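You operate a simulated robot arm through the tools that you are given. There is no shell and no other tool. Be economical: measure what you need, move in short steps, check, and stop when the job is done.

The job below is to be done with a simulated two-armed robot. You get a single attempt, and the scene is never put back.

TASK
Take the cap off the flat bottle marked "Floor Finish" on the clear end of the service table and lay it down there.

The check looks at the end state, three seconds after you hand in, the way a careful person would. Anything else that was tipped, shoved, dropped, spilled or broken makes it a failure. Lids that push on must go on centred and level and be pressed home; caps that screw on are set level and turned clockwise until they are tight.

THE ROBOT
Two 7-joint arms with two-finger parallel grippers on one trunk, on a base that drives. Base frame: it is fixed to the floor where the robot stands at the start and does not move with it; the origin is under the middle of the robot, x ahead of it, y to its left, z up; the surface under the hand at the start is at about z = 0.78. Units: m, degrees, N and s.
The left shoulder is at the start at [0.02, 0.17, 1.178], the right one opposite. With the tool pointing down near the work surface each hand reaches from about 0.1 to 0.66 m from the robot's upright axis, wherever it stands, measured 20 degrees to its own side. Payload 3.8 kg a hand.
The TCP of each hand is the grasp point between the finger pads, 0.03 m short of the fingertips. In the tool frame z runs along the fingers and y along their closing line. Largest opening 0.11 m; finger width 0.02, thickness 0.01; the body of the gripper, 0.048 by 0.112 m, starts 0.055 m behind the TCP.
Orientation is that of the tool frame in the base frame, as a unit quaternion [x, y, z, w]. With the fingers straight down and closing along the base's y, the tool's x points along the base's -x, its y along +y and its z along -z.

THE INTERFACE
- The arms move only by the tool drive_tool. It takes "left_rows", "right_rows" or both (then of equal length, played together; a hand with none holds still); each is one flat list of numbers, 6 for each row, row after row: the shift along the tool's x, y, z in m, then the turn, a rotation vector about the tool's x, y, z in rad. In form: [x, y, z, rx, ry, rz, x, y, z, rx, ry, rz, ...]. A call has 1 to 8 rows; each row shifts and turns the commanded pose from where the row before left it, along the tool's axes as they then stand. "left_fingers" and "right_fingers" are, for a hand that has rows, the opening in per cent of the stroke, from 0 (shut) to 100 (fully open), set as the call begins (left out, the last holds). Rows are played at 5 a second. More than 0.05 m and 8.6 degrees between two rows, or a gripper value outside its range, and nothing of the call is played. A pose out of reach is approached as far as the arm can. The call stops where the force on the tool passes 40 N (or 10 N more than at its start, if that is more) or the arm is blocked; 0.2 s more then pass. Each finger travels about 0.072 m/s and halts on what it meets, pressing with about 22 N; the grip force reading is that of the motor and also rises with nothing between the fingers. The clock runs only during rows and for 0.2 s after the last one: add rows that do not move to give the fingers time. The reply holds the time, the measured pose of the TCP, the force on the tool along the base axes, the opening and the grip force, in the units named above and with some noise, with the torque about the TCP (base axes, N m) and any sound that the robot's microphone picked up.
- Cameras (640 x 400 px; columns grow to the right, rows downward): "scene" is now at [0.1006, -0.0109, 1.3509]; the picture's right is [-0.21, -0.98, 0.00], its down [-0.48, 0.10, -0.87] and it looks along [0.86, -0.18, -0.49] (base axes); focal length 219 px, centre (320, 200). "left" rides on the left gripper at [0.073, -0.017, -0.103] in its tool frame; the picture's right is [0.23, 0.97, 0.00], its down [-0.76, 0.18, -0.62] and it looks along [-0.61, 0.14, 0.78] (tool axes); focal length 222 px, centre (320, 200). "right" rides on the right gripper at [0.072, 0.017, -0.103] in its tool frame; the picture's right is [-0.23, 0.97, 0.00], its down [-0.76, -0.18, -0.62] and it looks along [-0.61, -0.14, 0.78] (tool axes); focal length 222 px, centre (320, 200). There is no depth. A picture from a camera that has moved, and an enlarged one, comes with that camera's place and axes in the base frame and with its lens. The place of the scene camera against the robot may be out by one fixed shift of up to 0.025 m in any direction.
- snapshot(camera): a new picture of that camera. The clock stands still meanwhile.
- slide_trunk(by): slides the trunk up (or, below 0, down) by that many m; the arms and the scene camera ride with it, the base frame stays. It gives what a move gives, with no picture.
- steer(legs): drives the robot by 1 to 6 legs, each [ahead, turn to the left] in m and degrees, along the robot's own axes; the way and the turn of a leg run together, so that a leg with both is an arc; at most 1.5 m and 180 degrees a leg. The arms and the cameras ride along, it lands a little off, and it stops where it bumps. It gives what a move gives.
- turn_head(pan, tilt): turns the head with the scene camera to pan (to the left, within 80 degrees either way) and tilt (down, from -29 to 69), counted from straight ahead of the robot. It gives what a move gives.
- close_up(camera, box): a new picture of the part [left, top, right, bottom] of that camera's present view, enlarged. The clock stands still meanwhile.
- job_done(): hands the job in; it is judged then, once.

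Work in short steps. Places have to be worked out from the pictures, the camera data and where the tool is seen: move nearer, look again, correct. Check each grasp and each placing, and mend what went wrong. You have 120 turns and 92 pictures in all, those below and enlarged ones among them. Open the grippers and draw the arms clear of the work before you hand the job in, unless the task says otherwise; then end with one line.

The tools are called after "Request:" as a command line: name --argument value ..., lists and objects as JSON in quotes. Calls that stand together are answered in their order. drive_tool: Moves the arms, as the interface text tells. Its arguments: {"type":"object","properties":{"left_rows":{"type":"array","items":{"type":"number"}},"left_fingers":{"type":"number"},"right_rows":{"type":"array","items":{"type":"number"}},"right_fingers":{"type":"number"}},"required":[]} The other tools are called the same way: slide_trunk (by) slides the trunk up or down; steer (legs) drives the base; turn_head (pan, tilt) turns the head that bears the scene camera; snapshot (camera) takes a picture; close_up (camera, box) takes an enlarged picture of a part of a camera's view; job_done () hands the job in.

At the start:

```text
time: 0.0
left_eef_pos: [0.4751, 0.1077, 1.2579]
left_ee_rot: [-0.001, 1.0, 0.0, -0.001]
left_ft_force: [0.5, 0.0, -0.9]
left_wrist_torque: [0.0, -0.02, -0.02]
left_gripper_width: 0.1099
left_gripper_force: 0.1
right_eef_pos: [0.3226, -0.1516, 1.1974]
right_ee_rot: [0.0, 1.0, 0.0, 0.0]
right_ft_force: [0.2, -0.1, -0.6]
right_wrist_torque: [-0.02, 0.0, -0.02]
right_gripper_width: 0.1098
right_gripper_force: 0.1
trunk travel left (down, up): [-0.275, 0.295]
robot x, y, heading: [-0.0009, 0.0046, -0.3]
head pan, tilt: [-11.9, 29.1]
```

scene: 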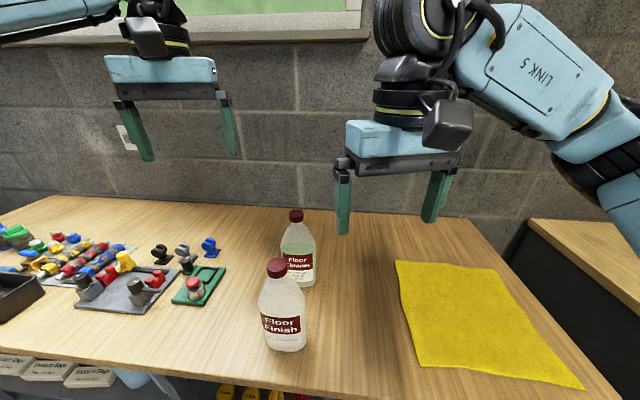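
right: 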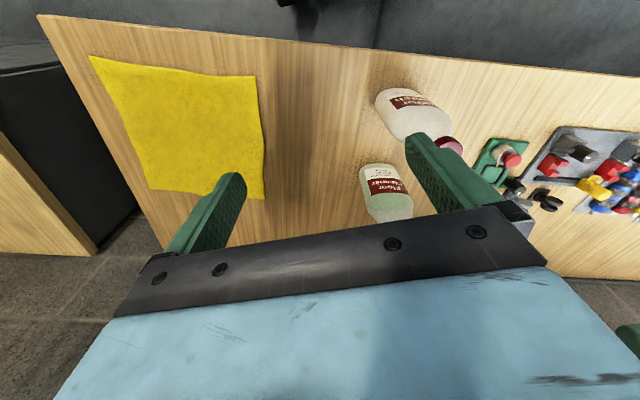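
left: 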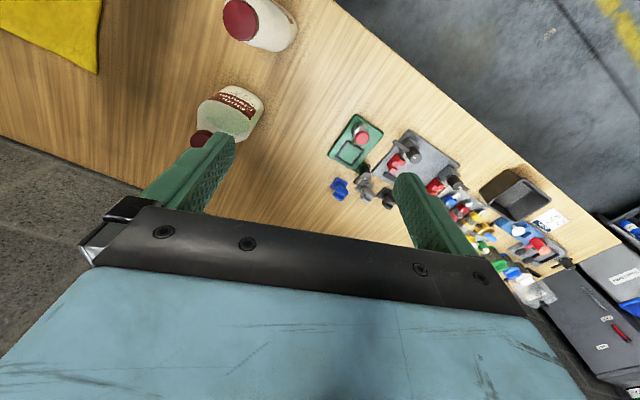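

I'll start by looking closely at the two bottles and at the wider table.

Request:
close_up --camera "scene" --box '[220, 190, 380, 370]'

Request:
close_up --camera "right" --box '[340, 70, 500, 230]'

Request:
close_up --camera "left" --box '[170, 0, 330, 150]'

```text
2.22 times, centred on (300, 280) of scene
camera zoom: at [0.1006, -0.0109, 1.3509], right [-0.21, -0.98, 0.0], down [-0.48, 0.1, -0.87], along [0.86, -0.18, -0.49], focal length 487 px, centre (364, 22)
```

zoom: 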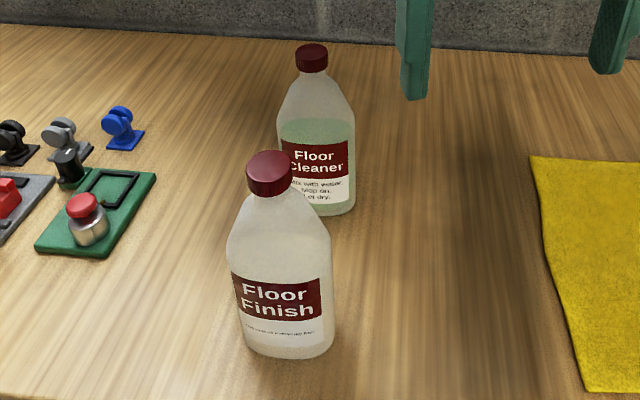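

```text
2.50 times, centred on (420, 150) of right
camera zoom: at [0.2504, -0.1354, 1.2992], right [0.23, 0.97, 0.0], down [0.76, -0.18, 0.62], along [0.61, -0.14, -0.78], focal length 555 px, centre (70, 325)
```

zoom: 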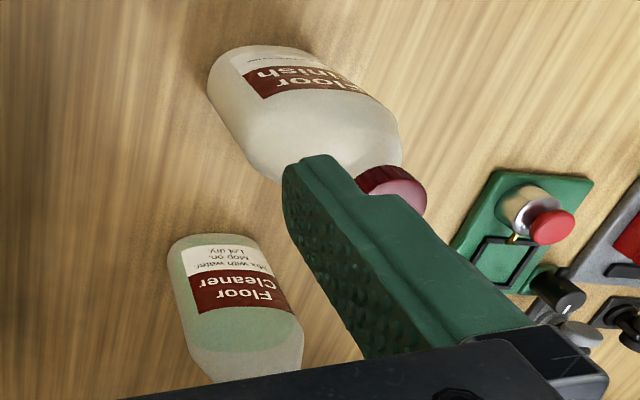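

```text
2.67 times, centred on (250, 75) of left
camera zoom: at [0.4018, 0.0912, 1.3616], right [-0.23, 0.97, 0.0], down [0.76, 0.18, 0.62], along [0.61, 0.14, -0.78], focal length 592 px, centre (507, 533)
```

zoom: 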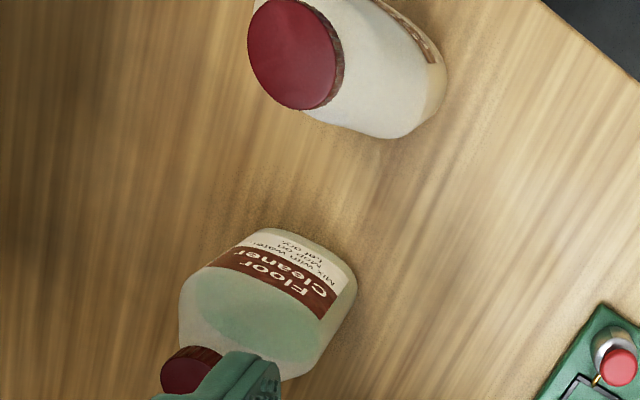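

The cap looks to be near (0.42, 0.00), with its top at about z 1.02. I'll zoom in further to get the bottle's yaw and thickness.

Request:
close_up --camera "scene" --box '[250, 250, 320, 360]'

Request:
close_up --camera "right" --box '[360, 70, 480, 160]'

```text
3.64 times, centred on (285, 305) of scene
camera zoom: at [0.1006, -0.0109, 1.3509], right [-0.21, -0.98, 0.0], down [-0.48, 0.1, -0.87], along [0.86, -0.18, -0.49], focal length 797 px, centre (447, -182)
```

zoom: 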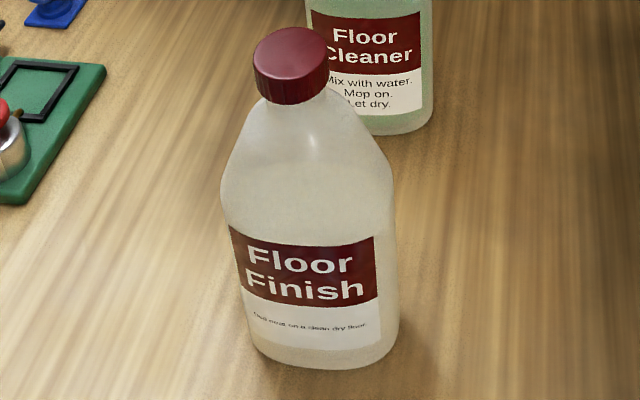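

```text
4.44 times, centred on (420, 115) of right
camera zoom: at [0.2504, -0.1354, 1.2992], right [0.23, 0.97, 0.0], down [0.76, -0.18, 0.62], along [0.61, -0.14, -0.78], focal length 987 px, centre (-124, 578)
```

zoom: 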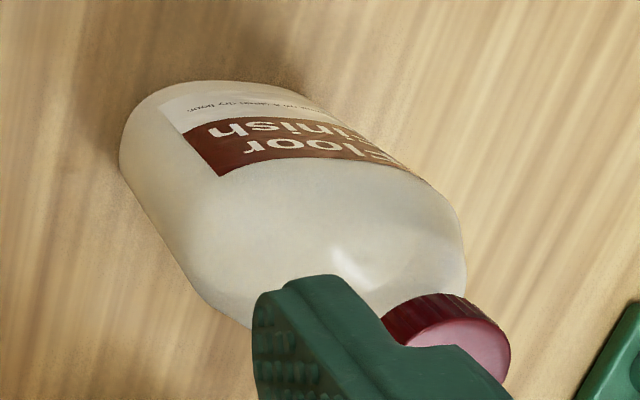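

The label face points toward -x with roughly 17° of yaw. The right side is clear, so the right hand will clamp the body from there and the left hand will turn the cap from above. First I move the right hand out to its side and start yawing it.

Request:
drive_tool --right_rows '[0, -0.05, 0, 0, 0, 0, 0, -0.05, 0, 0, 0, 0, 0, -0.05, 0, 0, 0, 0, 0, 0, 0, 0, 0, 0.1437, 0, 0, 0, 0, 0, 0.1437, 0, 0, 0, 0, 0, 0.1437, 0, 0, 0, 0, 0, 0.1437, 0, 0, 0, 0, 0, 0.1437]' --right_fingers 100

Request:
drive_tool --right_rows '[0, 0, 0, 0, 0, 0.1437, 0, 0, 0, 0, 0, 0.1437, 0, 0, 0, 0, 0, 0.1437, 0, 0, 0, 0, 0, 0.1437, 0, 0, 0, 0, 0, 0.1437, 0, 0, 0, 0, 0, 0.1437, 0, 0, 0, 0, 0, 0.1437, 0, 0, 0, 0, 0, 0.1437]'

```text
time: 1.8
left_eef_pos: [0.4742, 0.1065, 1.2582]
left_ee_rot: [0.0, 1.0, 0.0, 0.0]
left_ft_force: [0.2, 0.2, 0.1]
left_wrist_torque: [0.03, 0.0, 0.0]
left_gripper_width: 0.11
left_gripper_force: 0.1
right_eef_pos: [0.3222, -0.3021, 1.1958]
right_ee_rot: [0.353, 0.936, 0.0, 0.001]
right_ft_force: [0.9, -0.2, -0.6]
right_wrist_torque: [0.01, 0.01, 0.0]
right_gripper_width: 0.11
right_gripper_force: 0.1
trunk travel left (down, up): [-0.275, 0.295]
robot x, y, heading: [-0.0013, -0.001, 0.1]
head pan, tilt: [-11.9, 29.1]
```

```text
time: 3.6
left_eef_pos: [0.4759, 0.1077, 1.2581]
left_ee_rot: [-0.001, 1.0, 0.0, 0.0]
left_ft_force: [0.7, 0.4, -0.3]
left_wrist_torque: [0.01, 0.04, -0.01]
left_gripper_width: 0.1098
left_gripper_force: 0.1
right_eef_pos: [0.323, -0.3022, 1.1968]
right_ee_rot: [0.805, 0.593, 0.0, 0.0]
right_ft_force: [0.7, 0.0, -0.2]
right_wrist_torque: [-0.01, 0.0, 0.02]
right_gripper_width: 0.1101
right_gripper_force: 0.1
trunk travel left (down, up): [-0.275, 0.295]
robot x, y, heading: [-0.0022, -0.001, -0.1]
head pan, tilt: [-11.9, 29.1]
```

The yaw is done. Now I tilt the fingers about 65° up toward the bottle.

Request:
drive_tool --right_rows '[0, 0, 0, 0, 0.142, 0, 0, 0, 0, 0, 0.142, 0, 0, 0, 0, 0, 0.142, 0, 0, 0, 0, 0, 0.142, 0, 0, 0, 0, 0, 0.142, 0, 0, 0, 0, 0, 0.142, 0, 0, 0, 0, 0, 0.142, 0, 0, 0, 0, 0, 0.142, 0]'

Request:
snapshot --camera "right"

Request:
snapshot --camera "scene"

```text
time: 5.4
left_eef_pos: [0.4752, 0.1066, 1.2571]
left_ee_rot: [-0.001, 1.0, 0.0, 0.001]
left_ft_force: [-0.3, -0.9, -0.2]
left_wrist_torque: [0.02, 0.03, -0.01]
left_gripper_width: 0.1098
left_gripper_force: 0.1
right_eef_pos: [0.3227, -0.3012, 1.1958]
right_ee_rot: [0.676, 0.502, 0.433, -0.321]
right_ft_force: [-0.5, 0.3, -0.1]
right_wrist_torque: [-0.04, -0.03, -0.03]
right_gripper_width: 0.1102
right_gripper_force: 0.0
trunk travel left (down, up): [-0.275, 0.295]
robot x, y, heading: [0.0015, -0.0013, 0.0]
head pan, tilt: [-11.9, 29.1]
```

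```text
83 pictures are left
camera right: at [0.3201, -0.3681, 1.305], right [0.9, -0.38, -0.21], down [-0.43, -0.79, -0.43], along [0.0, 0.48, -0.88], focal length 222 px, centre (320, 200)
```

right: 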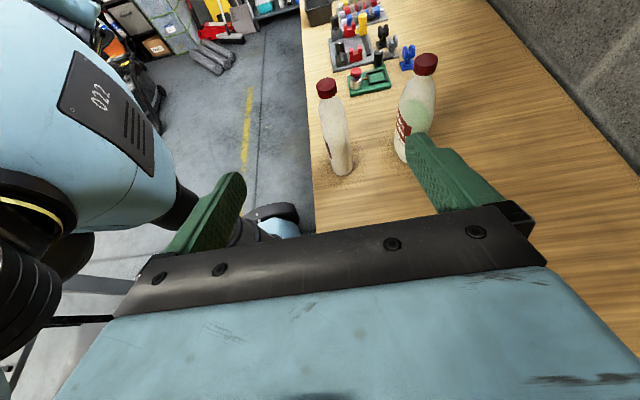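

```text
82 pictures are left
camera scene: at [0.1004, -0.011, 1.3509], right [-0.21, -0.98, 0.0], down [-0.48, 0.1, -0.87], along [0.86, -0.18, -0.49], focal length 219 px, centre (320, 200)
```

scene: 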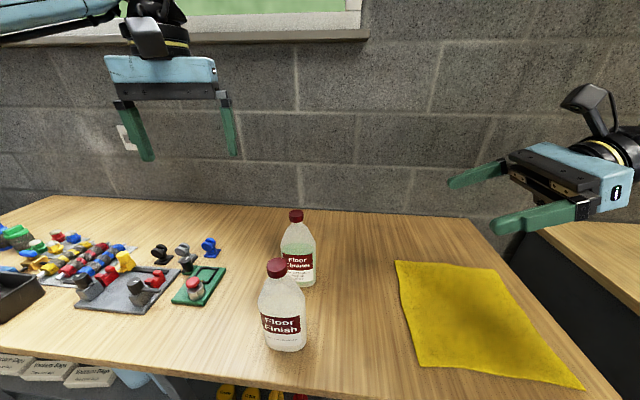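

This is a good end-on view. I'll zoom in on it for the thickness and position.

Request:
close_up --camera "right" --box '[290, 60, 450, 190]'

```text
3.08 times, centred on (370, 125) of right
camera zoom: at [0.3201, -0.3681, 1.305], right [0.9, -0.38, -0.21], down [-0.43, -0.79, -0.43], along [0.0, 0.48, -0.88], focal length 684 px, centre (166, 431)
```

zoom: 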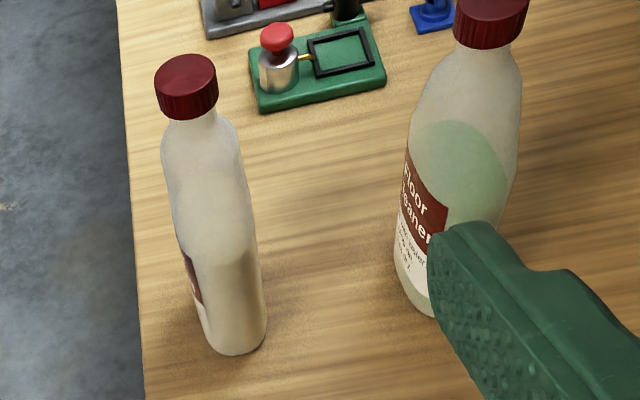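

The cap top is at about (0.4235, 0.000, 1.03), and the bottle is about 0.058 thick and 0.09 wide with about 17° yaw. I bring the right hand to a pre-grasp 0.15 m back along its finger axis.

Request:
drive_tool --right_rows '[-0.024, 0.0014, 0.0376, 0, 0, 0, -0.024, 0.0014, 0.0376, 0, 0, 0, -0.024, 0.0014, 0.0376, 0, 0, 0, -0.024, 0.0014, 0.0376, 0, 0, 0, -0.024, 0.0014, 0.0376, 0, 0, 0, -0.024, 0.0014, 0.0376, 0, 0, 0, -0.024, 0.0014, 0.0376, 0, 0, 0]'

Request:
snapshot --camera "right"

Request:
snapshot --camera "scene"

```text
time: 7.0
left_eef_pos: [0.4747, 0.108, 1.2578]
left_ee_rot: [-0.001, 1.0, 0.0, -0.001]
left_ft_force: [0.7, -0.8, 0.5]
left_wrist_torque: [-0.02, 0.01, 0.01]
left_gripper_width: 0.11
left_gripper_force: 0.1
right_eef_pos: [0.3824, -0.1432, 0.933]
right_ee_rot: [0.678, 0.501, 0.433, -0.32]
right_ft_force: [-0.4, -0.1, 0.5]
right_wrist_torque: [0.02, -0.04, 0.03]
right_gripper_width: 0.1101
right_gripper_force: 0.0
trunk travel left (down, up): [-0.275, 0.295]
robot x, y, heading: [0.0023, 0.0012, 0.1]
head pan, tilt: [-11.9, 29.1]
```

```text
80 pictures are left
camera right: at [0.3797, -0.2089, 1.0415], right [0.9, -0.38, -0.21], down [-0.43, -0.8, -0.43], along [0.0, 0.48, -0.88], focal length 222 px, centre (320, 200)
```

right: 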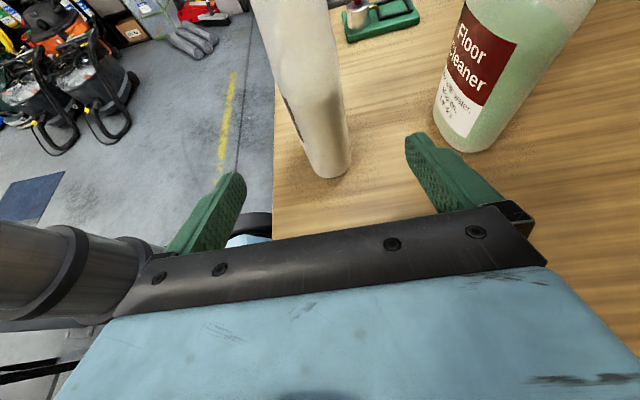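

```text
79 pictures are left
camera scene: at [0.101, -0.0106, 1.3509], right [-0.21, -0.98, 0.0], down [-0.48, 0.1, -0.87], along [0.85, -0.18, -0.49], focal length 219 px, centre (320, 200)
```

scene: 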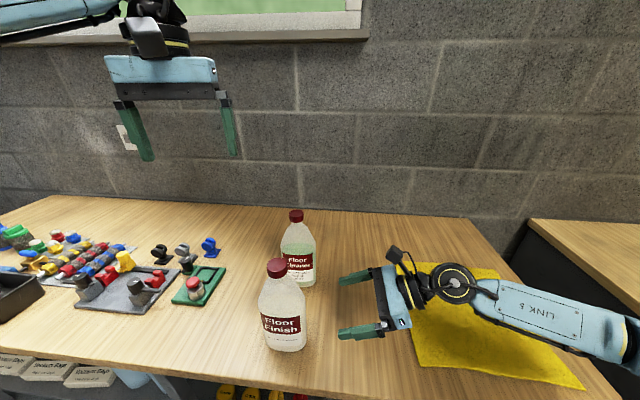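

The hand is well aligned, within about 2 mm laterally. I advance 0.15 m so the fingers straddle the bottle.

Request:
drive_tool --right_rows '[0, -0.0005, 0.03, 0, 0, 0, 0, -0.0005, 0.03, 0, 0, 0, 0, -0.0005, 0.03, 0, 0, 0, 0, -0.0005, 0.03, 0, 0, 0, 0, -0.0005, 0.03, 0, 0, 0]'

Request:
snapshot --camera "right"

Request:
close_up --camera "scene" --box '[220, 200, 420, 370]'

```text
time: 8.2
left_eef_pos: [0.4761, 0.1082, 1.2579]
left_ee_rot: [-0.001, 1.0, 0.0, 0.0]
left_ft_force: [-0.2, -0.2, 0.2]
left_wrist_torque: [-0.02, 0.0, -0.01]
left_gripper_width: 0.1101
left_gripper_force: 0.0
right_eef_pos: [0.4189, -0.0114, 0.869]
right_ee_rot: [0.678, 0.501, 0.433, -0.32]
right_ft_force: [0.3, 0.3, -0.4]
right_wrist_torque: [0.0, 0.01, 0.03]
right_gripper_width: 0.11
right_gripper_force: 0.0
trunk travel left (down, up): [-0.275, 0.295]
robot x, y, heading: [0.0017, -0.0015, 0.3]
head pan, tilt: [-11.9, 29.1]
```

```text
78 pictures are left
camera right: at [0.4165, -0.0779, 0.9786], right [0.9, -0.38, -0.21], down [-0.43, -0.8, -0.43], along [0.0, 0.48, -0.88], focal length 222 px, centre (320, 200)
```

right: 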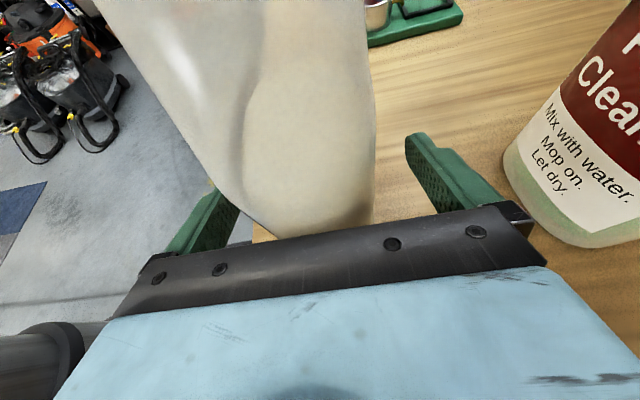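

```text
2.35 times, centred on (320, 285) of scene
camera zoom: at [0.1008, -0.0103, 1.3509], right [-0.21, -0.98, 0.0], down [-0.48, 0.1, -0.87], along [0.86, -0.18, -0.49], focal length 516 px, centre (320, 0)
```

zoom: 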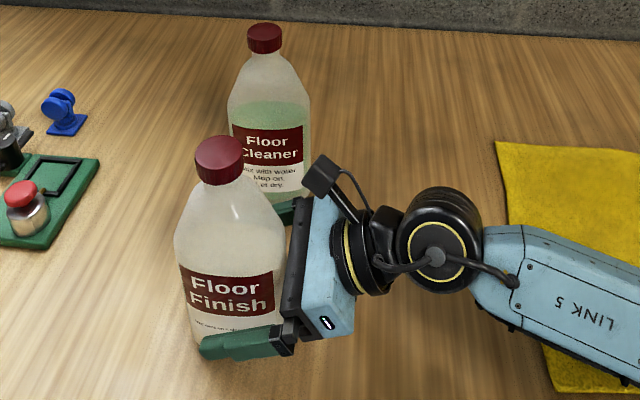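

The fingers straddle the bottle near centre and nothing is touching yet. I close the right gripper on the body.

Request:
drive_tool --right_rows '[0, 0, 0, 0, 0, 0, 0, 0, 0, 0, 0, 0, 0, 0, 0, 0, 0, 0, 0, 0, 0, 0, 0, 0, 0, 0, 0, 0, 0, 0]' --right_fingers 0

Request:
snapshot --camera "right"

Request:
close_up --camera "left" --box '[170, 0, 330, 150]'

Request:
close_up --camera "scene" --box '[220, 200, 420, 370]'

```text
time: 9.4
left_eef_pos: [0.4762, 0.1079, 1.2573]
left_ee_rot: [-0.001, 1.0, 0.0, 0.0]
left_ft_force: [-1.3, 0.2, 0.2]
left_wrist_torque: [0.0, 0.0, 0.01]
left_gripper_width: 0.1099
left_gripper_force: 0.0
right_eef_pos: [0.4194, -0.0135, 0.8691]
right_ee_rot: [0.678, 0.501, 0.433, -0.32]
right_ft_force: [1.4, 0.8, -0.8]
right_wrist_torque: [0.11, 0.04, -0.06]
right_gripper_width: 0.0596
right_gripper_force: 22.5
trunk travel left (down, up): [-0.275, 0.295]
robot x, y, heading: [0.0015, 0.001, -0.2]
head pan, tilt: [-11.9, 29.1]
```

```text
76 pictures are left
camera right: at [0.4164, -0.0786, 0.9787], right [0.9, -0.38, -0.21], down [-0.43, -0.8, -0.43], along [0.0, 0.48, -0.88], focal length 222 px, centre (320, 200)
```

right: 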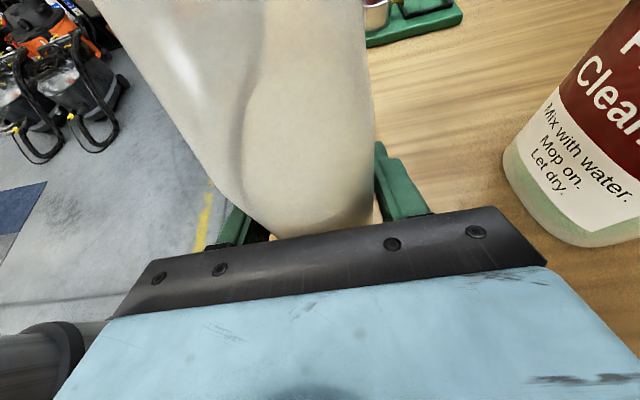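

```text
2.67 times, centred on (250, 75) of left
camera zoom: at [0.402, 0.0914, 1.3615], right [-0.23, 0.97, 0.0], down [0.76, 0.18, 0.62], along [0.61, 0.14, -0.78], focal length 592 px, centre (507, 533)
```

zoom: 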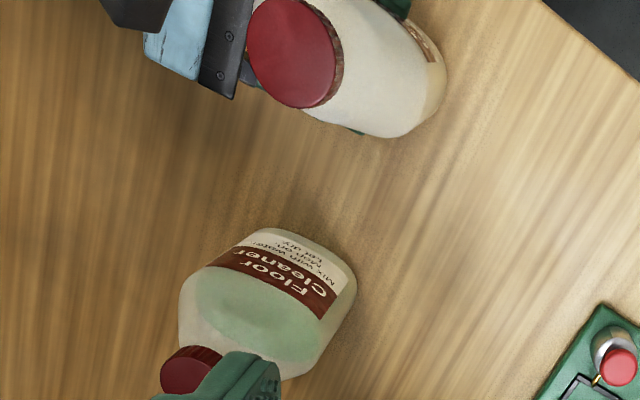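

```text
2.35 times, centred on (320, 285) of scene
camera zoom: at [0.1008, -0.0107, 1.3509], right [-0.21, -0.98, 0.0], down [-0.48, 0.1, -0.87], along [0.86, -0.18, -0.49], focal length 516 px, centre (320, 0)
```

zoom: 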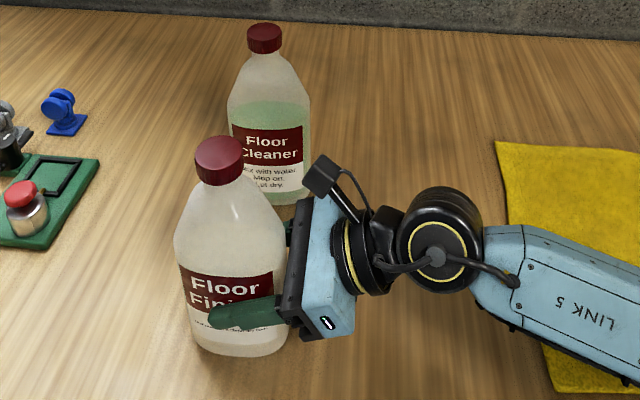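

The right hand has a firm grip at 0.0596 wide and the bottle didn't move. Now I bring the left hand above the cap with its fingers partly open.

Request:
drive_tool --left_rows '[0.0131, -0.027, 0.0344, 0, 0, 0, 0.0131, -0.027, 0.0344, 0, 0, 0, 0.0131, -0.027, 0.0344, 0, 0, 0, 0.0131, -0.027, 0.0344, 0, 0, 0]' --left_fingers 65

Request:
snapshot --camera "left"

Request:
close_up --camera "scene" --box '[200, 160, 400, 320]'

```text
time: 10.4
left_eef_pos: [0.4229, -0.0014, 1.1213]
left_ee_rot: [-0.001, 1.0, 0.0, 0.001]
left_ft_force: [-0.1, -0.8, 0.4]
left_wrist_torque: [0.02, -0.01, 0.01]
left_gripper_width: 0.0714
left_gripper_force: 0.0
right_eef_pos: [0.4181, -0.0134, 0.8701]
right_ee_rot: [0.678, 0.502, 0.432, -0.32]
right_ft_force: [-1.1, -1.9, 0.9]
right_wrist_torque: [0.01, 0.2, 0.14]
right_gripper_width: 0.0588
right_gripper_force: 22.1
trunk travel left (down, up): [-0.275, 0.295]
robot x, y, heading: [-0.0047, 0.0018, 0.1]
head pan, tilt: [-11.9, 29.1]
```

```text
73 pictures are left
camera left: at [0.3501, -0.0173, 1.2245], right [-0.23, 0.97, 0.0], down [0.76, 0.18, 0.62], along [0.61, 0.14, -0.78], focal length 222 px, centre (320, 200)
```

left: 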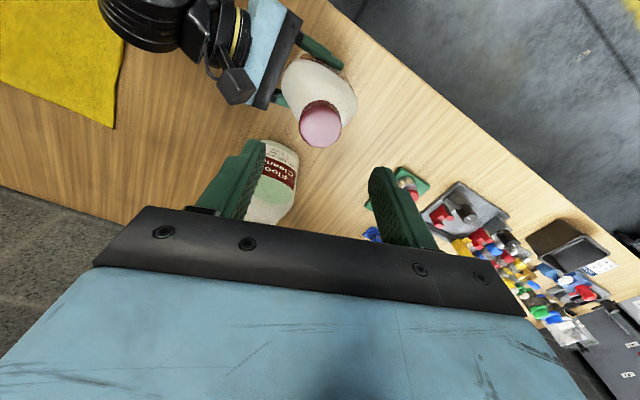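

```text
2.50 times, centred on (300, 240) of scene
camera zoom: at [0.1006, -0.0111, 1.3509], right [-0.21, -0.98, 0.0], down [-0.48, 0.1, -0.87], along [0.86, -0.18, -0.49], focal length 548 px, centre (370, 100)
```

zoom: 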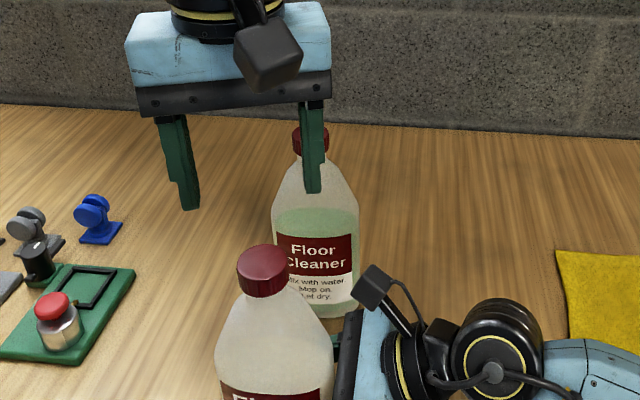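

The cap top centre now works out at (0.4226, -0.001, 1.026), directly below the left TCP. I rotate clockwise about 60° to leave stroke for unscrewing, then descend.

Request:
drive_tool --left_rows '[0, 0, 0, 0, 0, 0.149, 0, 0, 0, 0, 0, 0.149, 0, 0, 0, 0, 0, 0.149, 0, 0, 0, 0, 0, 0.149, 0, 0, 0, 0, 0, 0.149, 0, 0, 0, 0, 0, 0.149, 0, 0, 0, 0, 0, 0.149, 0, 0, 0, 0, 0, 0.149]'

Request:
drive_tool --left_rows '[0, 0, 0.02, 0, 0, 0, 0, 0, 0.02, 0, 0, 0, 0, 0, 0.02, 0, 0, 0]'

Request:
snapshot --camera "left"

Request:
close_up --camera "scene" --box '[200, 160, 400, 320]'

```text
time: 12.2
left_eef_pos: [0.423, -0.0008, 1.1198]
left_ee_rot: [0.562, 0.827, 0.0, 0.001]
left_ft_force: [0.5, 0.7, -0.4]
left_wrist_torque: [-0.01, 0.01, 0.02]
left_gripper_width: 0.0716
left_gripper_force: 0.1
right_eef_pos: [0.4174, -0.0135, 0.8693]
right_ee_rot: [0.677, 0.502, 0.432, -0.321]
right_ft_force: [-1.5, 0.5, -0.7]
right_wrist_torque: [-0.03, 0.18, 0.06]
right_gripper_width: 0.0595
right_gripper_force: 22.3
trunk travel left (down, up): [-0.275, 0.295]
robot x, y, heading: [0.0, 0.0005, 0.1]
head pan, tilt: [-11.9, 29.1]
```

```text
time: 13.0
left_eef_pos: [0.4224, -0.001, 1.0605]
left_ee_rot: [0.56, 0.828, 0.0, 0.0]
left_ft_force: [-0.1, 0.2, 0.5]
left_wrist_torque: [0.01, 0.06, 0.02]
left_gripper_width: 0.0716
left_gripper_force: 0.0
right_eef_pos: [0.4182, -0.013, 0.8704]
right_ee_rot: [0.678, 0.501, 0.432, -0.32]
right_ft_force: [-0.9, 0.3, 0.6]
right_wrist_torque: [0.0, 0.12, 0.11]
right_gripper_width: 0.0593
right_gripper_force: 22.2
trunk travel left (down, up): [-0.275, 0.295]
robot x, y, heading: [-0.002, 0.0022, -0.0]
head pan, tilt: [-11.9, 29.1]
```

```text
71 pictures are left
camera left: at [0.3793, 0.061, 1.1643], right [0.82, 0.57, 0.0], down [0.45, -0.64, 0.62], along [0.36, -0.51, -0.78], focal length 222 px, centre (320, 200)
```

left: 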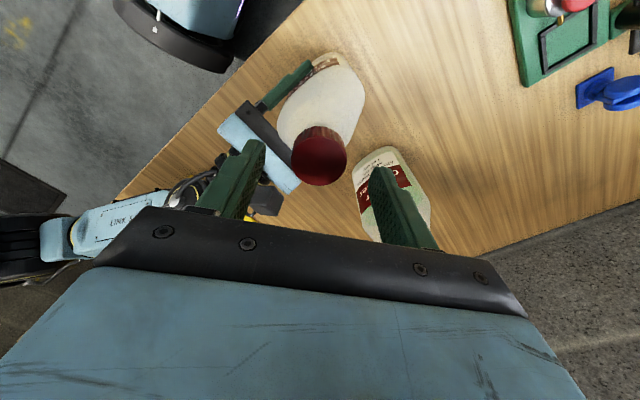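

```text
2.50 times, centred on (300, 240) of scene
camera zoom: at [0.1005, -0.0109, 1.3509], right [-0.21, -0.98, 0.0], down [-0.48, 0.1, -0.87], along [0.86, -0.18, -0.49], focal length 548 px, centre (370, 100)
```

zoom: 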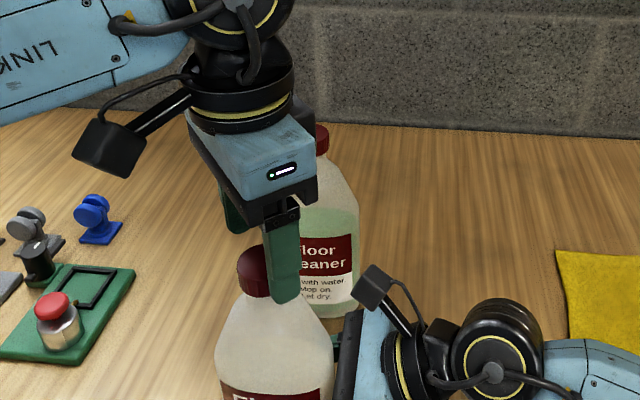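

The left camera puts the cap at (0.423, -0.002), so the hand is centred. I descend to TCP z of about 1.034 and close on the cap.

Request:
drive_tool --left_rows '[0, 0, 0.0135, 0, 0, 0, 0, 0, 0.0135, 0, 0, 0]'

Request:
close_up --camera "scene" --box '[220, 200, 350, 310]'

Request:
close_up --camera "left" --box '[200, 80, 440, 250]'

```text
time: 13.6
left_eef_pos: [0.4219, -0.0012, 1.0347]
left_ee_rot: [0.561, 0.828, 0.001, 0.0]
left_ft_force: [-0.1, -0.3, 0.5]
left_wrist_torque: [-0.01, -0.03, -0.01]
left_gripper_width: 0.0714
left_gripper_force: 0.0
right_eef_pos: [0.4175, -0.0134, 0.8696]
right_ee_rot: [0.677, 0.502, 0.432, -0.321]
right_ft_force: [-1.7, -0.2, -0.3]
right_wrist_torque: [0.0, 0.08, 0.04]
right_gripper_width: 0.0594
right_gripper_force: 22.1
trunk travel left (down, up): [-0.275, 0.295]
robot x, y, heading: [-0.0028, -0.0015, 0.1]
head pan, tilt: [-11.9, 29.1]
```

```text
3.64 times, centred on (285, 255) of scene
camera zoom: at [0.1005, -0.0109, 1.3509], right [-0.21, -0.98, 0.0], down [-0.48, 0.1, -0.87], along [0.86, -0.18, -0.49], focal length 797 px, centre (447, 0)
```

zoom: 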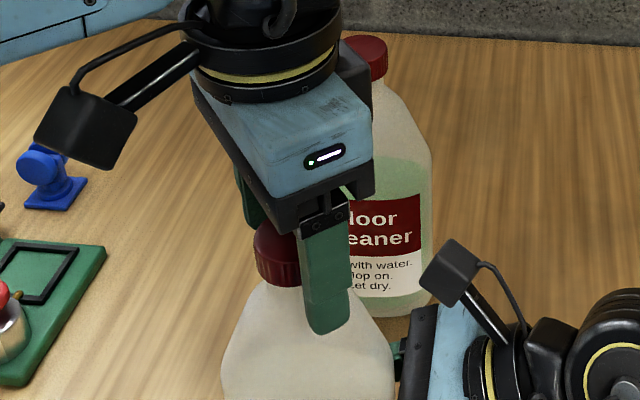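

```text
2.35 times, centred on (320, 165) of left
camera zoom: at [0.3797, 0.0608, 1.1371], right [0.82, 0.57, 0.0], down [0.45, -0.64, 0.62], along [0.36, -0.51, -0.78], focal length 523 px, centre (320, 282)
```

zoom: 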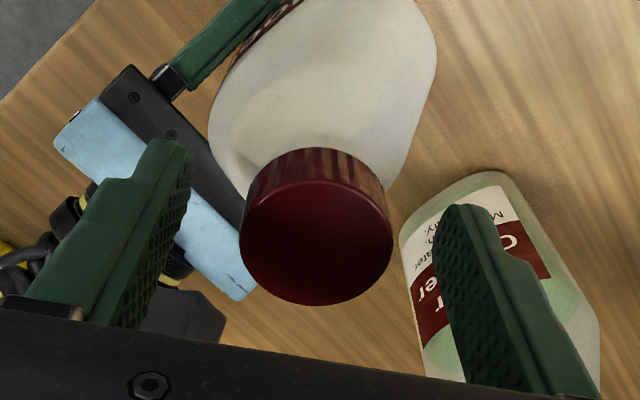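

The cap sits between the fingers, so I close on it.

Request:
drive_tool --left_rows '[0, 0, 0, 0, 0, 0, 0, 0, 0, 0, 0, 0, 0, 0, 0, 0, 0, 0, 0, 0, 0, 0, 0, 0]' --left_fingers 0

Request:
close_up --camera "left" --box '[200, 80, 440, 250]'

```text
time: 14.6
left_eef_pos: [0.424, -0.0008, 1.0327]
left_ee_rot: [0.562, 0.827, -0.001, 0.0]
left_ft_force: [-4.5, -2.1, 0.3]
left_wrist_torque: [-0.07, 0.11, -0.02]
left_gripper_width: 0.0364
left_gripper_force: 22.4
right_eef_pos: [0.4189, -0.0131, 0.8707]
right_ee_rot: [0.678, 0.501, 0.433, -0.32]
right_ft_force: [3.9, 3.4, 0.4]
right_wrist_torque: [-0.18, 0.68, 0.06]
right_gripper_width: 0.0597
right_gripper_force: 21.6
trunk travel left (down, up): [-0.275, 0.295]
robot x, y, heading: [0.0013, 0.0, -0.0]
head pan, tilt: [-11.9, 29.1]
```

```text
2.35 times, centred on (320, 165) of left
camera zoom: at [0.3796, 0.0607, 1.1372], right [0.82, 0.57, 0.0], down [0.45, -0.64, 0.62], along [0.36, -0.51, -0.78], focal length 523 px, centre (320, 282)
```

zoom: 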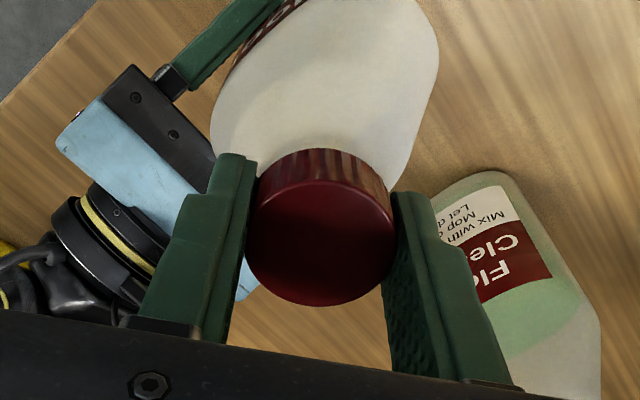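

The cap is gripped (36 mm diameter). Now I turn it counter-clockwise, which is negative about the downward tool z, with a slight rise.

Request:
drive_tool --left_rows '[0, 0, -0.0001, 0, 0, -0.149, 0, 0, -0.0001, 0, 0, -0.149, 0, 0, -0.0001, 0, 0, -0.149, 0, 0, -0.0001, 0, 0, -0.149, 0, 0, -0.0001, 0, 0, -0.149, 0, 0, -0.0001, 0, 0, -0.149, 0, 0, -0.0001, 0, 0, -0.149, 0, 0, -0.0001, 0, 0, -0.149]'

Request:
close_up --camera "left" --box '[200, 50, 440, 250]'

Request:
close_up --camera "scene" --box '[200, 180, 400, 370]'

```text
time: 16.4
left_eef_pos: [0.4237, -0.0019, 1.034]
left_ee_rot: [-0.003, 1.0, 0.0, 0.0]
left_ft_force: [-4.4, -4.6, 1.7]
left_wrist_torque: [-0.07, 0.08, 0.01]
left_gripper_width: 0.0364
left_gripper_force: 22.1
right_eef_pos: [0.418, -0.0134, 0.8706]
right_ee_rot: [0.678, 0.501, 0.433, -0.32]
right_ft_force: [5.1, 6.6, 0.1]
right_wrist_torque: [-0.51, 0.22, -0.01]
right_gripper_width: 0.0592
right_gripper_force: 22.0
trunk travel left (down, up): [-0.275, 0.295]
robot x, y, heading: [-0.0039, -0.0001, 0.2]
head pan, tilt: [-11.9, 29.1]
```

```text
2.00 times, centred on (320, 150) of left
camera zoom: at [0.3498, -0.0172, 1.1375], right [-0.23, 0.97, 0.0], down [0.76, 0.18, 0.62], along [0.61, 0.14, -0.78], focal length 444 px, centre (320, 300)
```

zoom: 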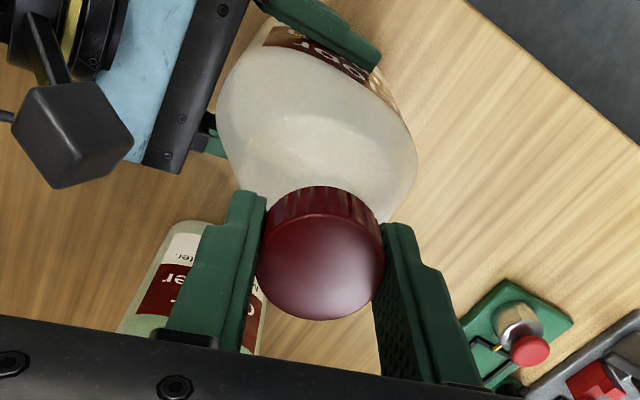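

```text
2.11 times, centred on (300, 275) of scene
camera zoom: at [0.1007, -0.0108, 1.3509], right [-0.21, -0.98, 0.0], down [-0.48, 0.1, -0.87], along [0.86, -0.18, -0.49], focal length 461 px, centre (362, 42)
```

zoom: 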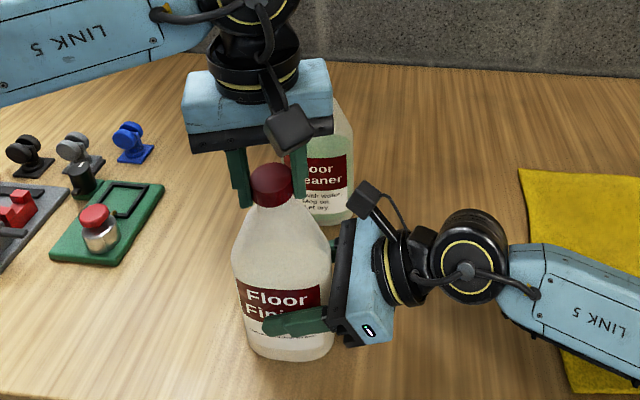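

The bottle stayed put while the hand turned 68° with low torque. I continue the turn.

Request:
drive_tool --left_rows '[0, 0, -0.0001, 0, 0, -0.149, 0, 0, -0.0001, 0, 0, -0.149, 0, 0, -0.0001, 0, 0, -0.149, 0, 0, -0.0001, 0, 0, -0.149, 0, 0, -0.0001, 0, 0, -0.149, 0, 0, -0.0001, 0, 0, -0.149, 0, 0, -0.0001, 0, 0, -0.149, 0, 0, -0.0001, 0, 0, -0.149]'

Request:
close_up --camera "scene" --box '[200, 180, 400, 370]'

Request:
close_up --camera "left" --box '[200, 50, 440, 250]'

```text
time: 18.2
left_eef_pos: [0.4231, -0.0016, 1.0362]
left_ee_rot: [-0.564, 0.826, 0.0, 0.0]
left_ft_force: [-4.9, -2.4, 0.1]
left_wrist_torque: [0.01, 0.13, -0.02]
left_gripper_width: 0.0362
left_gripper_force: 22.0
right_eef_pos: [0.4176, -0.0121, 0.8706]
right_ee_rot: [0.677, 0.501, 0.433, -0.321]
right_ft_force: [6.7, 4.9, 0.6]
right_wrist_torque: [0.01, 0.41, -0.03]
right_gripper_width: 0.0594
right_gripper_force: 21.3
trunk travel left (down, up): [-0.275, 0.295]
robot x, y, heading: [-0.0022, -0.0003, -0.2]
head pan, tilt: [-11.9, 29.1]
```

```text
2.11 times, centred on (300, 275) of scene
camera zoom: at [0.1007, -0.0107, 1.3509], right [-0.21, -0.98, 0.0], down [-0.48, 0.1, -0.87], along [0.86, -0.18, -0.49], focal length 461 px, centre (362, 42)
```

zoom: 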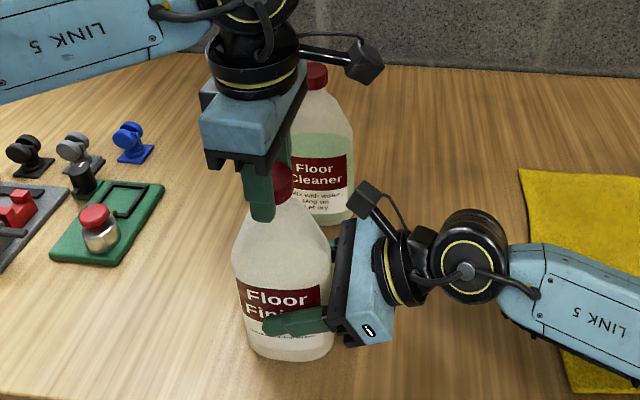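

```text
2.00 times, centred on (320, 150) of left
camera zoom: at [0.4115, -0.0733, 1.1387], right [-0.99, 0.14, 0.0], down [0.11, 0.77, 0.62], along [0.09, 0.62, -0.78], focal length 444 px, centre (320, 300)
```

zoom: 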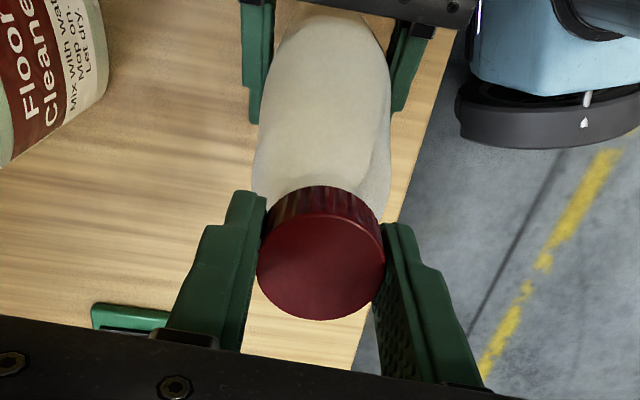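

The z reading is rising with the thread. I keep turning while the wrist allows it.

Request:
drive_tool --left_rows '[0, 0, -0.0002, 0, 0, -0.149, 0, 0, -0.0002, 0, 0, -0.149, 0, 0, -0.0002, 0, 0, -0.149, 0, 0, -0.0002, 0, 0, -0.149, 0, 0, -0.0002, 0, 0, -0.149, 0, 0, -0.0002, 0, 0, -0.149]'

Request:
close_up --camera "scene" --box '[200, 180, 400, 370]'

```text
time: 19.6
left_eef_pos: [0.4224, -0.0003, 1.0368]
left_ee_rot: [0.865, -0.502, 0.0, 0.0]
left_ft_force: [-3.5, 1.0, -1.6]
left_wrist_torque: [0.07, 0.14, -0.01]
left_gripper_width: 0.0365
left_gripper_force: 22.7
right_eef_pos: [0.4189, -0.0131, 0.8706]
right_ee_rot: [0.678, 0.502, 0.432, -0.32]
right_ft_force: [4.1, 0.5, 0.5]
right_wrist_torque: [0.43, 0.44, -0.02]
right_gripper_width: 0.0593
right_gripper_force: 21.9
trunk travel left (down, up): [-0.275, 0.295]
robot x, y, heading: [-0.0005, 0.0035, 0.2]
head pan, tilt: [-11.9, 29.1]
```

```text
2.11 times, centred on (300, 275) of scene
camera zoom: at [0.1007, -0.0107, 1.3509], right [-0.21, -0.98, 0.0], down [-0.48, 0.1, -0.87], along [0.86, -0.18, -0.49], focal length 461 px, centre (362, 42)
```

zoom: 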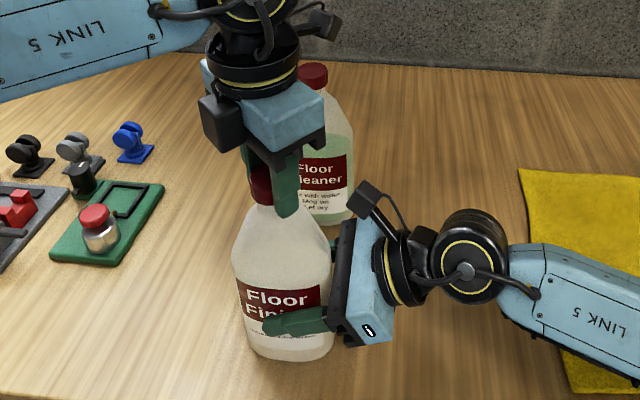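

That's 188° so far. I'll try further rotation before testing a lift.

Request:
drive_tool --left_rows '[0, 0, -0.0002, 0, 0, -0.149, 0, 0, -0.0002, 0, 0, -0.149, 0, 0, -0.0002, 0, 0, -0.149, 0, 0, -0.0002, 0, 0, -0.149, 0, 0, -0.0002, 0, 0, -0.149, 0, 0, -0.0002, 0, 0, -0.149]'

Request:
close_up --camera "left" --box '[200, 50, 440, 250]'

```text
time: 21.0
left_eef_pos: [0.4214, -0.0006, 1.0378]
left_ee_rot: [0.997, -0.077, 0.0, 0.0]
left_ft_force: [-5.5, 0.1, -6.4]
left_wrist_torque: [0.0, 0.13, 0.02]
left_gripper_width: 0.0363
left_gripper_force: 21.3
right_eef_pos: [0.4184, -0.014, 0.8698]
right_ee_rot: [0.678, 0.501, 0.432, -0.32]
right_ft_force: [4.1, 0.1, 2.6]
right_wrist_torque: [0.06, 0.65, -0.01]
right_gripper_width: 0.0592
right_gripper_force: 22.1
trunk travel left (down, up): [-0.275, 0.295]
robot x, y, heading: [0.0012, 0.0011, -0.1]
head pan, tilt: [-11.9, 29.1]
```

```text
2.00 times, centred on (320, 150) of left
camera zoom: at [0.4962, 0.0054, 1.1407], right [0.07, -1.0, 0.0], down [-0.78, -0.06, 0.62], along [-0.62, -0.05, -0.78], focal length 444 px, centre (320, 300)
```

zoom: 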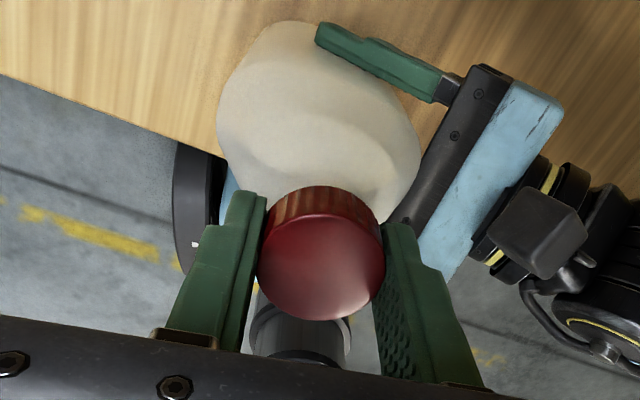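

There is a slight downward pull of 6 N, so the thread still holds and my rise was a bit too fast. I continue turning without rise.

Request:
drive_tool --left_rows '[0, 0, 0, 0, 0, -0.149, 0, 0, 0, 0, 0, -0.149, 0, 0, 0, 0, 0, -0.149, 0, 0, 0, 0, 0, -0.149, 0, 0, 0, 0, 0, -0.149, 0, 0, 0, 0, 0, -0.149]'

Request:
close_up --camera "scene" --box '[200, 180, 400, 370]'

```text
time: 22.4
left_eef_pos: [0.4227, -0.0002, 1.0378]
left_ee_rot: [0.933, 0.36, 0.001, 0.001]
left_ft_force: [-1.3, 0.5, 0.1]
left_wrist_torque: [0.01, 0.0, 0.0]
left_gripper_width: 0.0364
left_gripper_force: 21.8
right_eef_pos: [0.4188, -0.0131, 0.8703]
right_ee_rot: [0.677, 0.502, 0.432, -0.321]
right_ft_force: [3.6, -0.3, 1.1]
right_wrist_torque: [0.42, -0.26, -0.06]
right_gripper_width: 0.0596
right_gripper_force: 21.8
trunk travel left (down, up): [-0.275, 0.295]
robot x, y, heading: [0.001, 0.0008, -0.0]
head pan, tilt: [-11.9, 29.1]
```

```text
2.11 times, centred on (300, 275) of scene
camera zoom: at [0.1007, -0.0109, 1.3509], right [-0.21, -0.98, 0.0], down [-0.48, 0.1, -0.87], along [0.86, -0.18, -0.49], focal length 461 px, centre (362, 42)
```

zoom: 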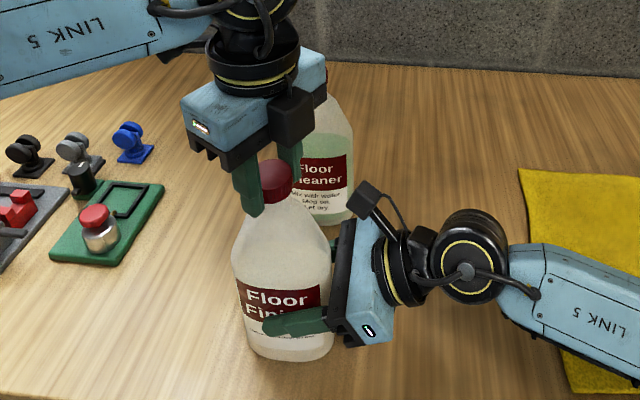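

The left hand's forces dropped to about zero, so the cap may be free. I do a gentle 4 mm lift test.

Request:
drive_tool --left_rows '[0, 0, -0.001, 0, 0, 0, 0, 0, -0.001, 0, 0, 0, 0, 0, -0.001, 0, 0, 0, 0, 0, -0.001, 0, 0, 0]'

```text
time: 23.4
left_eef_pos: [0.4236, -0.0014, 1.0414]
left_ee_rot: [0.933, 0.359, 0.0, 0.0]
left_ft_force: [-1.6, 0.2, -0.1]
left_wrist_torque: [0.03, 0.0, 0.0]
left_gripper_width: 0.0364
left_gripper_force: 22.2
right_eef_pos: [0.418, -0.0146, 0.8699]
right_ee_rot: [0.678, 0.501, 0.433, -0.32]
right_ft_force: [0.5, -0.7, 1.4]
right_wrist_torque: [0.15, -0.38, -0.08]
right_gripper_width: 0.0593
right_gripper_force: 21.6
trunk travel left (down, up): [-0.275, 0.295]
robot x, y, heading: [0.0019, -0.0003, 0.1]
head pan, tilt: [-11.9, 29.1]
```

It lifts with no resistance. I raise it straight up 60 mm and look.

Request:
drive_tool --left_rows '[0, 0, -0.01, 0, 0, 0, 0, 0, -0.01, 0, 0, 0, 0, 0, -0.02, 0, 0, 0, 0, 0, -0.02, 0, 0, 0]'

Request:
close_up --camera "scene" --box '[200, 160, 400, 360]'

Request:
snapshot --camera "left"

```text
time: 24.4
left_eef_pos: [0.4219, 0.0, 1.1003]
left_ee_rot: [0.933, 0.359, 0.001, 0.0]
left_ft_force: [0.3, -0.9, 0.1]
left_wrist_torque: [0.02, 0.0, 0.0]
left_gripper_width: 0.0363
left_gripper_force: 22.1
right_eef_pos: [0.4182, -0.0128, 0.8702]
right_ee_rot: [0.677, 0.502, 0.432, -0.321]
right_ft_force: [0.8, -1.1, 1.6]
right_wrist_torque: [0.16, -0.31, -0.04]
right_gripper_width: 0.0595
right_gripper_force: 21.7
trunk travel left (down, up): [-0.275, 0.295]
robot x, y, heading: [-0.0001, 0.0012, 0.1]
head pan, tilt: [-11.9, 29.1]
```

```text
2.00 times, centred on (300, 260) of scene
camera zoom: at [0.1005, -0.011, 1.3509], right [-0.21, -0.98, 0.0], down [-0.48, 0.1, -0.87], along [0.86, -0.18, -0.49], focal length 438 px, centre (360, 80)
```

zoom: 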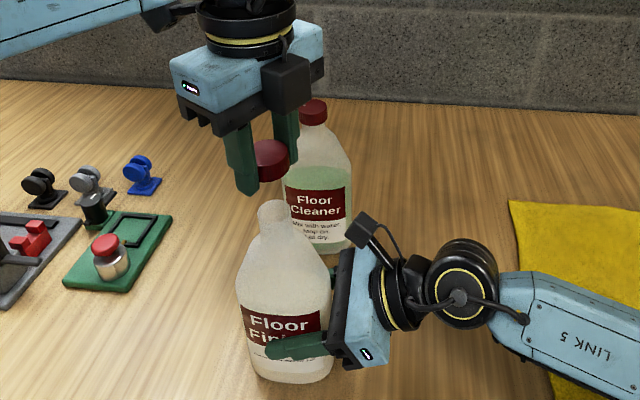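

```text
58 pictures are left
camera left: at [0.4639, 0.061, 1.2045], right [0.82, -0.57, 0.0], down [-0.45, -0.64, 0.62], along [-0.36, -0.51, -0.78], focal length 222 px, centre (320, 200)
```

left: 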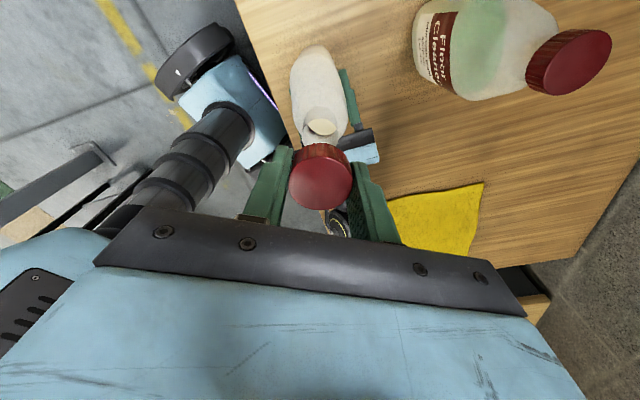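

The cap is off and in the left hand. The area just left of the bottle, around (0.43, 0.13), is clear, so I move the cap there while the right hand still steadies the bottle.

Request:
drive_tool --left_rows '[0.0311, -0.0303, 0, 0, 0, 0, 0.0311, -0.0303, 0, 0, 0, 0, 0.0311, -0.0303, 0, 0, 0, 0, 0, 0, 0.04, 0, 0, 0, 0, 0, 0.04, 0, 0, 0]'

Request:
snapshot --camera "scene"

Request:
snapshot --camera "left"

```text
time: 25.6
left_eef_pos: [0.4307, 0.1301, 1.02]
left_ee_rot: [0.933, 0.359, 0.002, 0.0]
left_ft_force: [0.2, -0.4, 0.0]
left_wrist_torque: [-0.02, 0.03, 0.01]
left_gripper_width: 0.0362
left_gripper_force: 22.3
right_eef_pos: [0.4181, -0.0143, 0.8704]
right_ee_rot: [0.678, 0.501, 0.433, -0.32]
right_ft_force: [0.3, 0.9, 0.7]
right_wrist_torque: [0.27, -0.14, 0.01]
right_gripper_width: 0.0593
right_gripper_force: 22.2
trunk travel left (down, up): [-0.275, 0.295]
robot x, y, heading: [-0.0004, 0.0013, 0.3]
head pan, tilt: [-11.9, 29.1]
```

```text
57 pictures are left
camera scene: at [0.1005, -0.0108, 1.3509], right [-0.21, -0.98, 0.0], down [-0.48, 0.1, -0.87], along [0.86, -0.18, -0.49], focal length 219 px, centre (320, 200)
```

scene: 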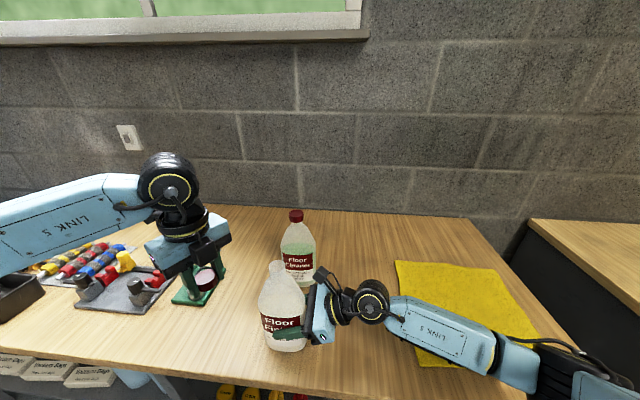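

```text
56 pictures are left
camera left: at [0.4727, 0.1923, 1.1247], right [0.82, -0.57, 0.0], down [-0.45, -0.64, 0.62], along [-0.35, -0.51, -0.78], focal length 222 px, centre (320, 200)
```

left: 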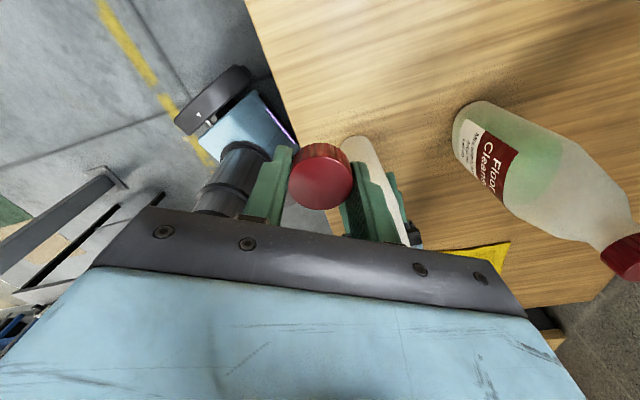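

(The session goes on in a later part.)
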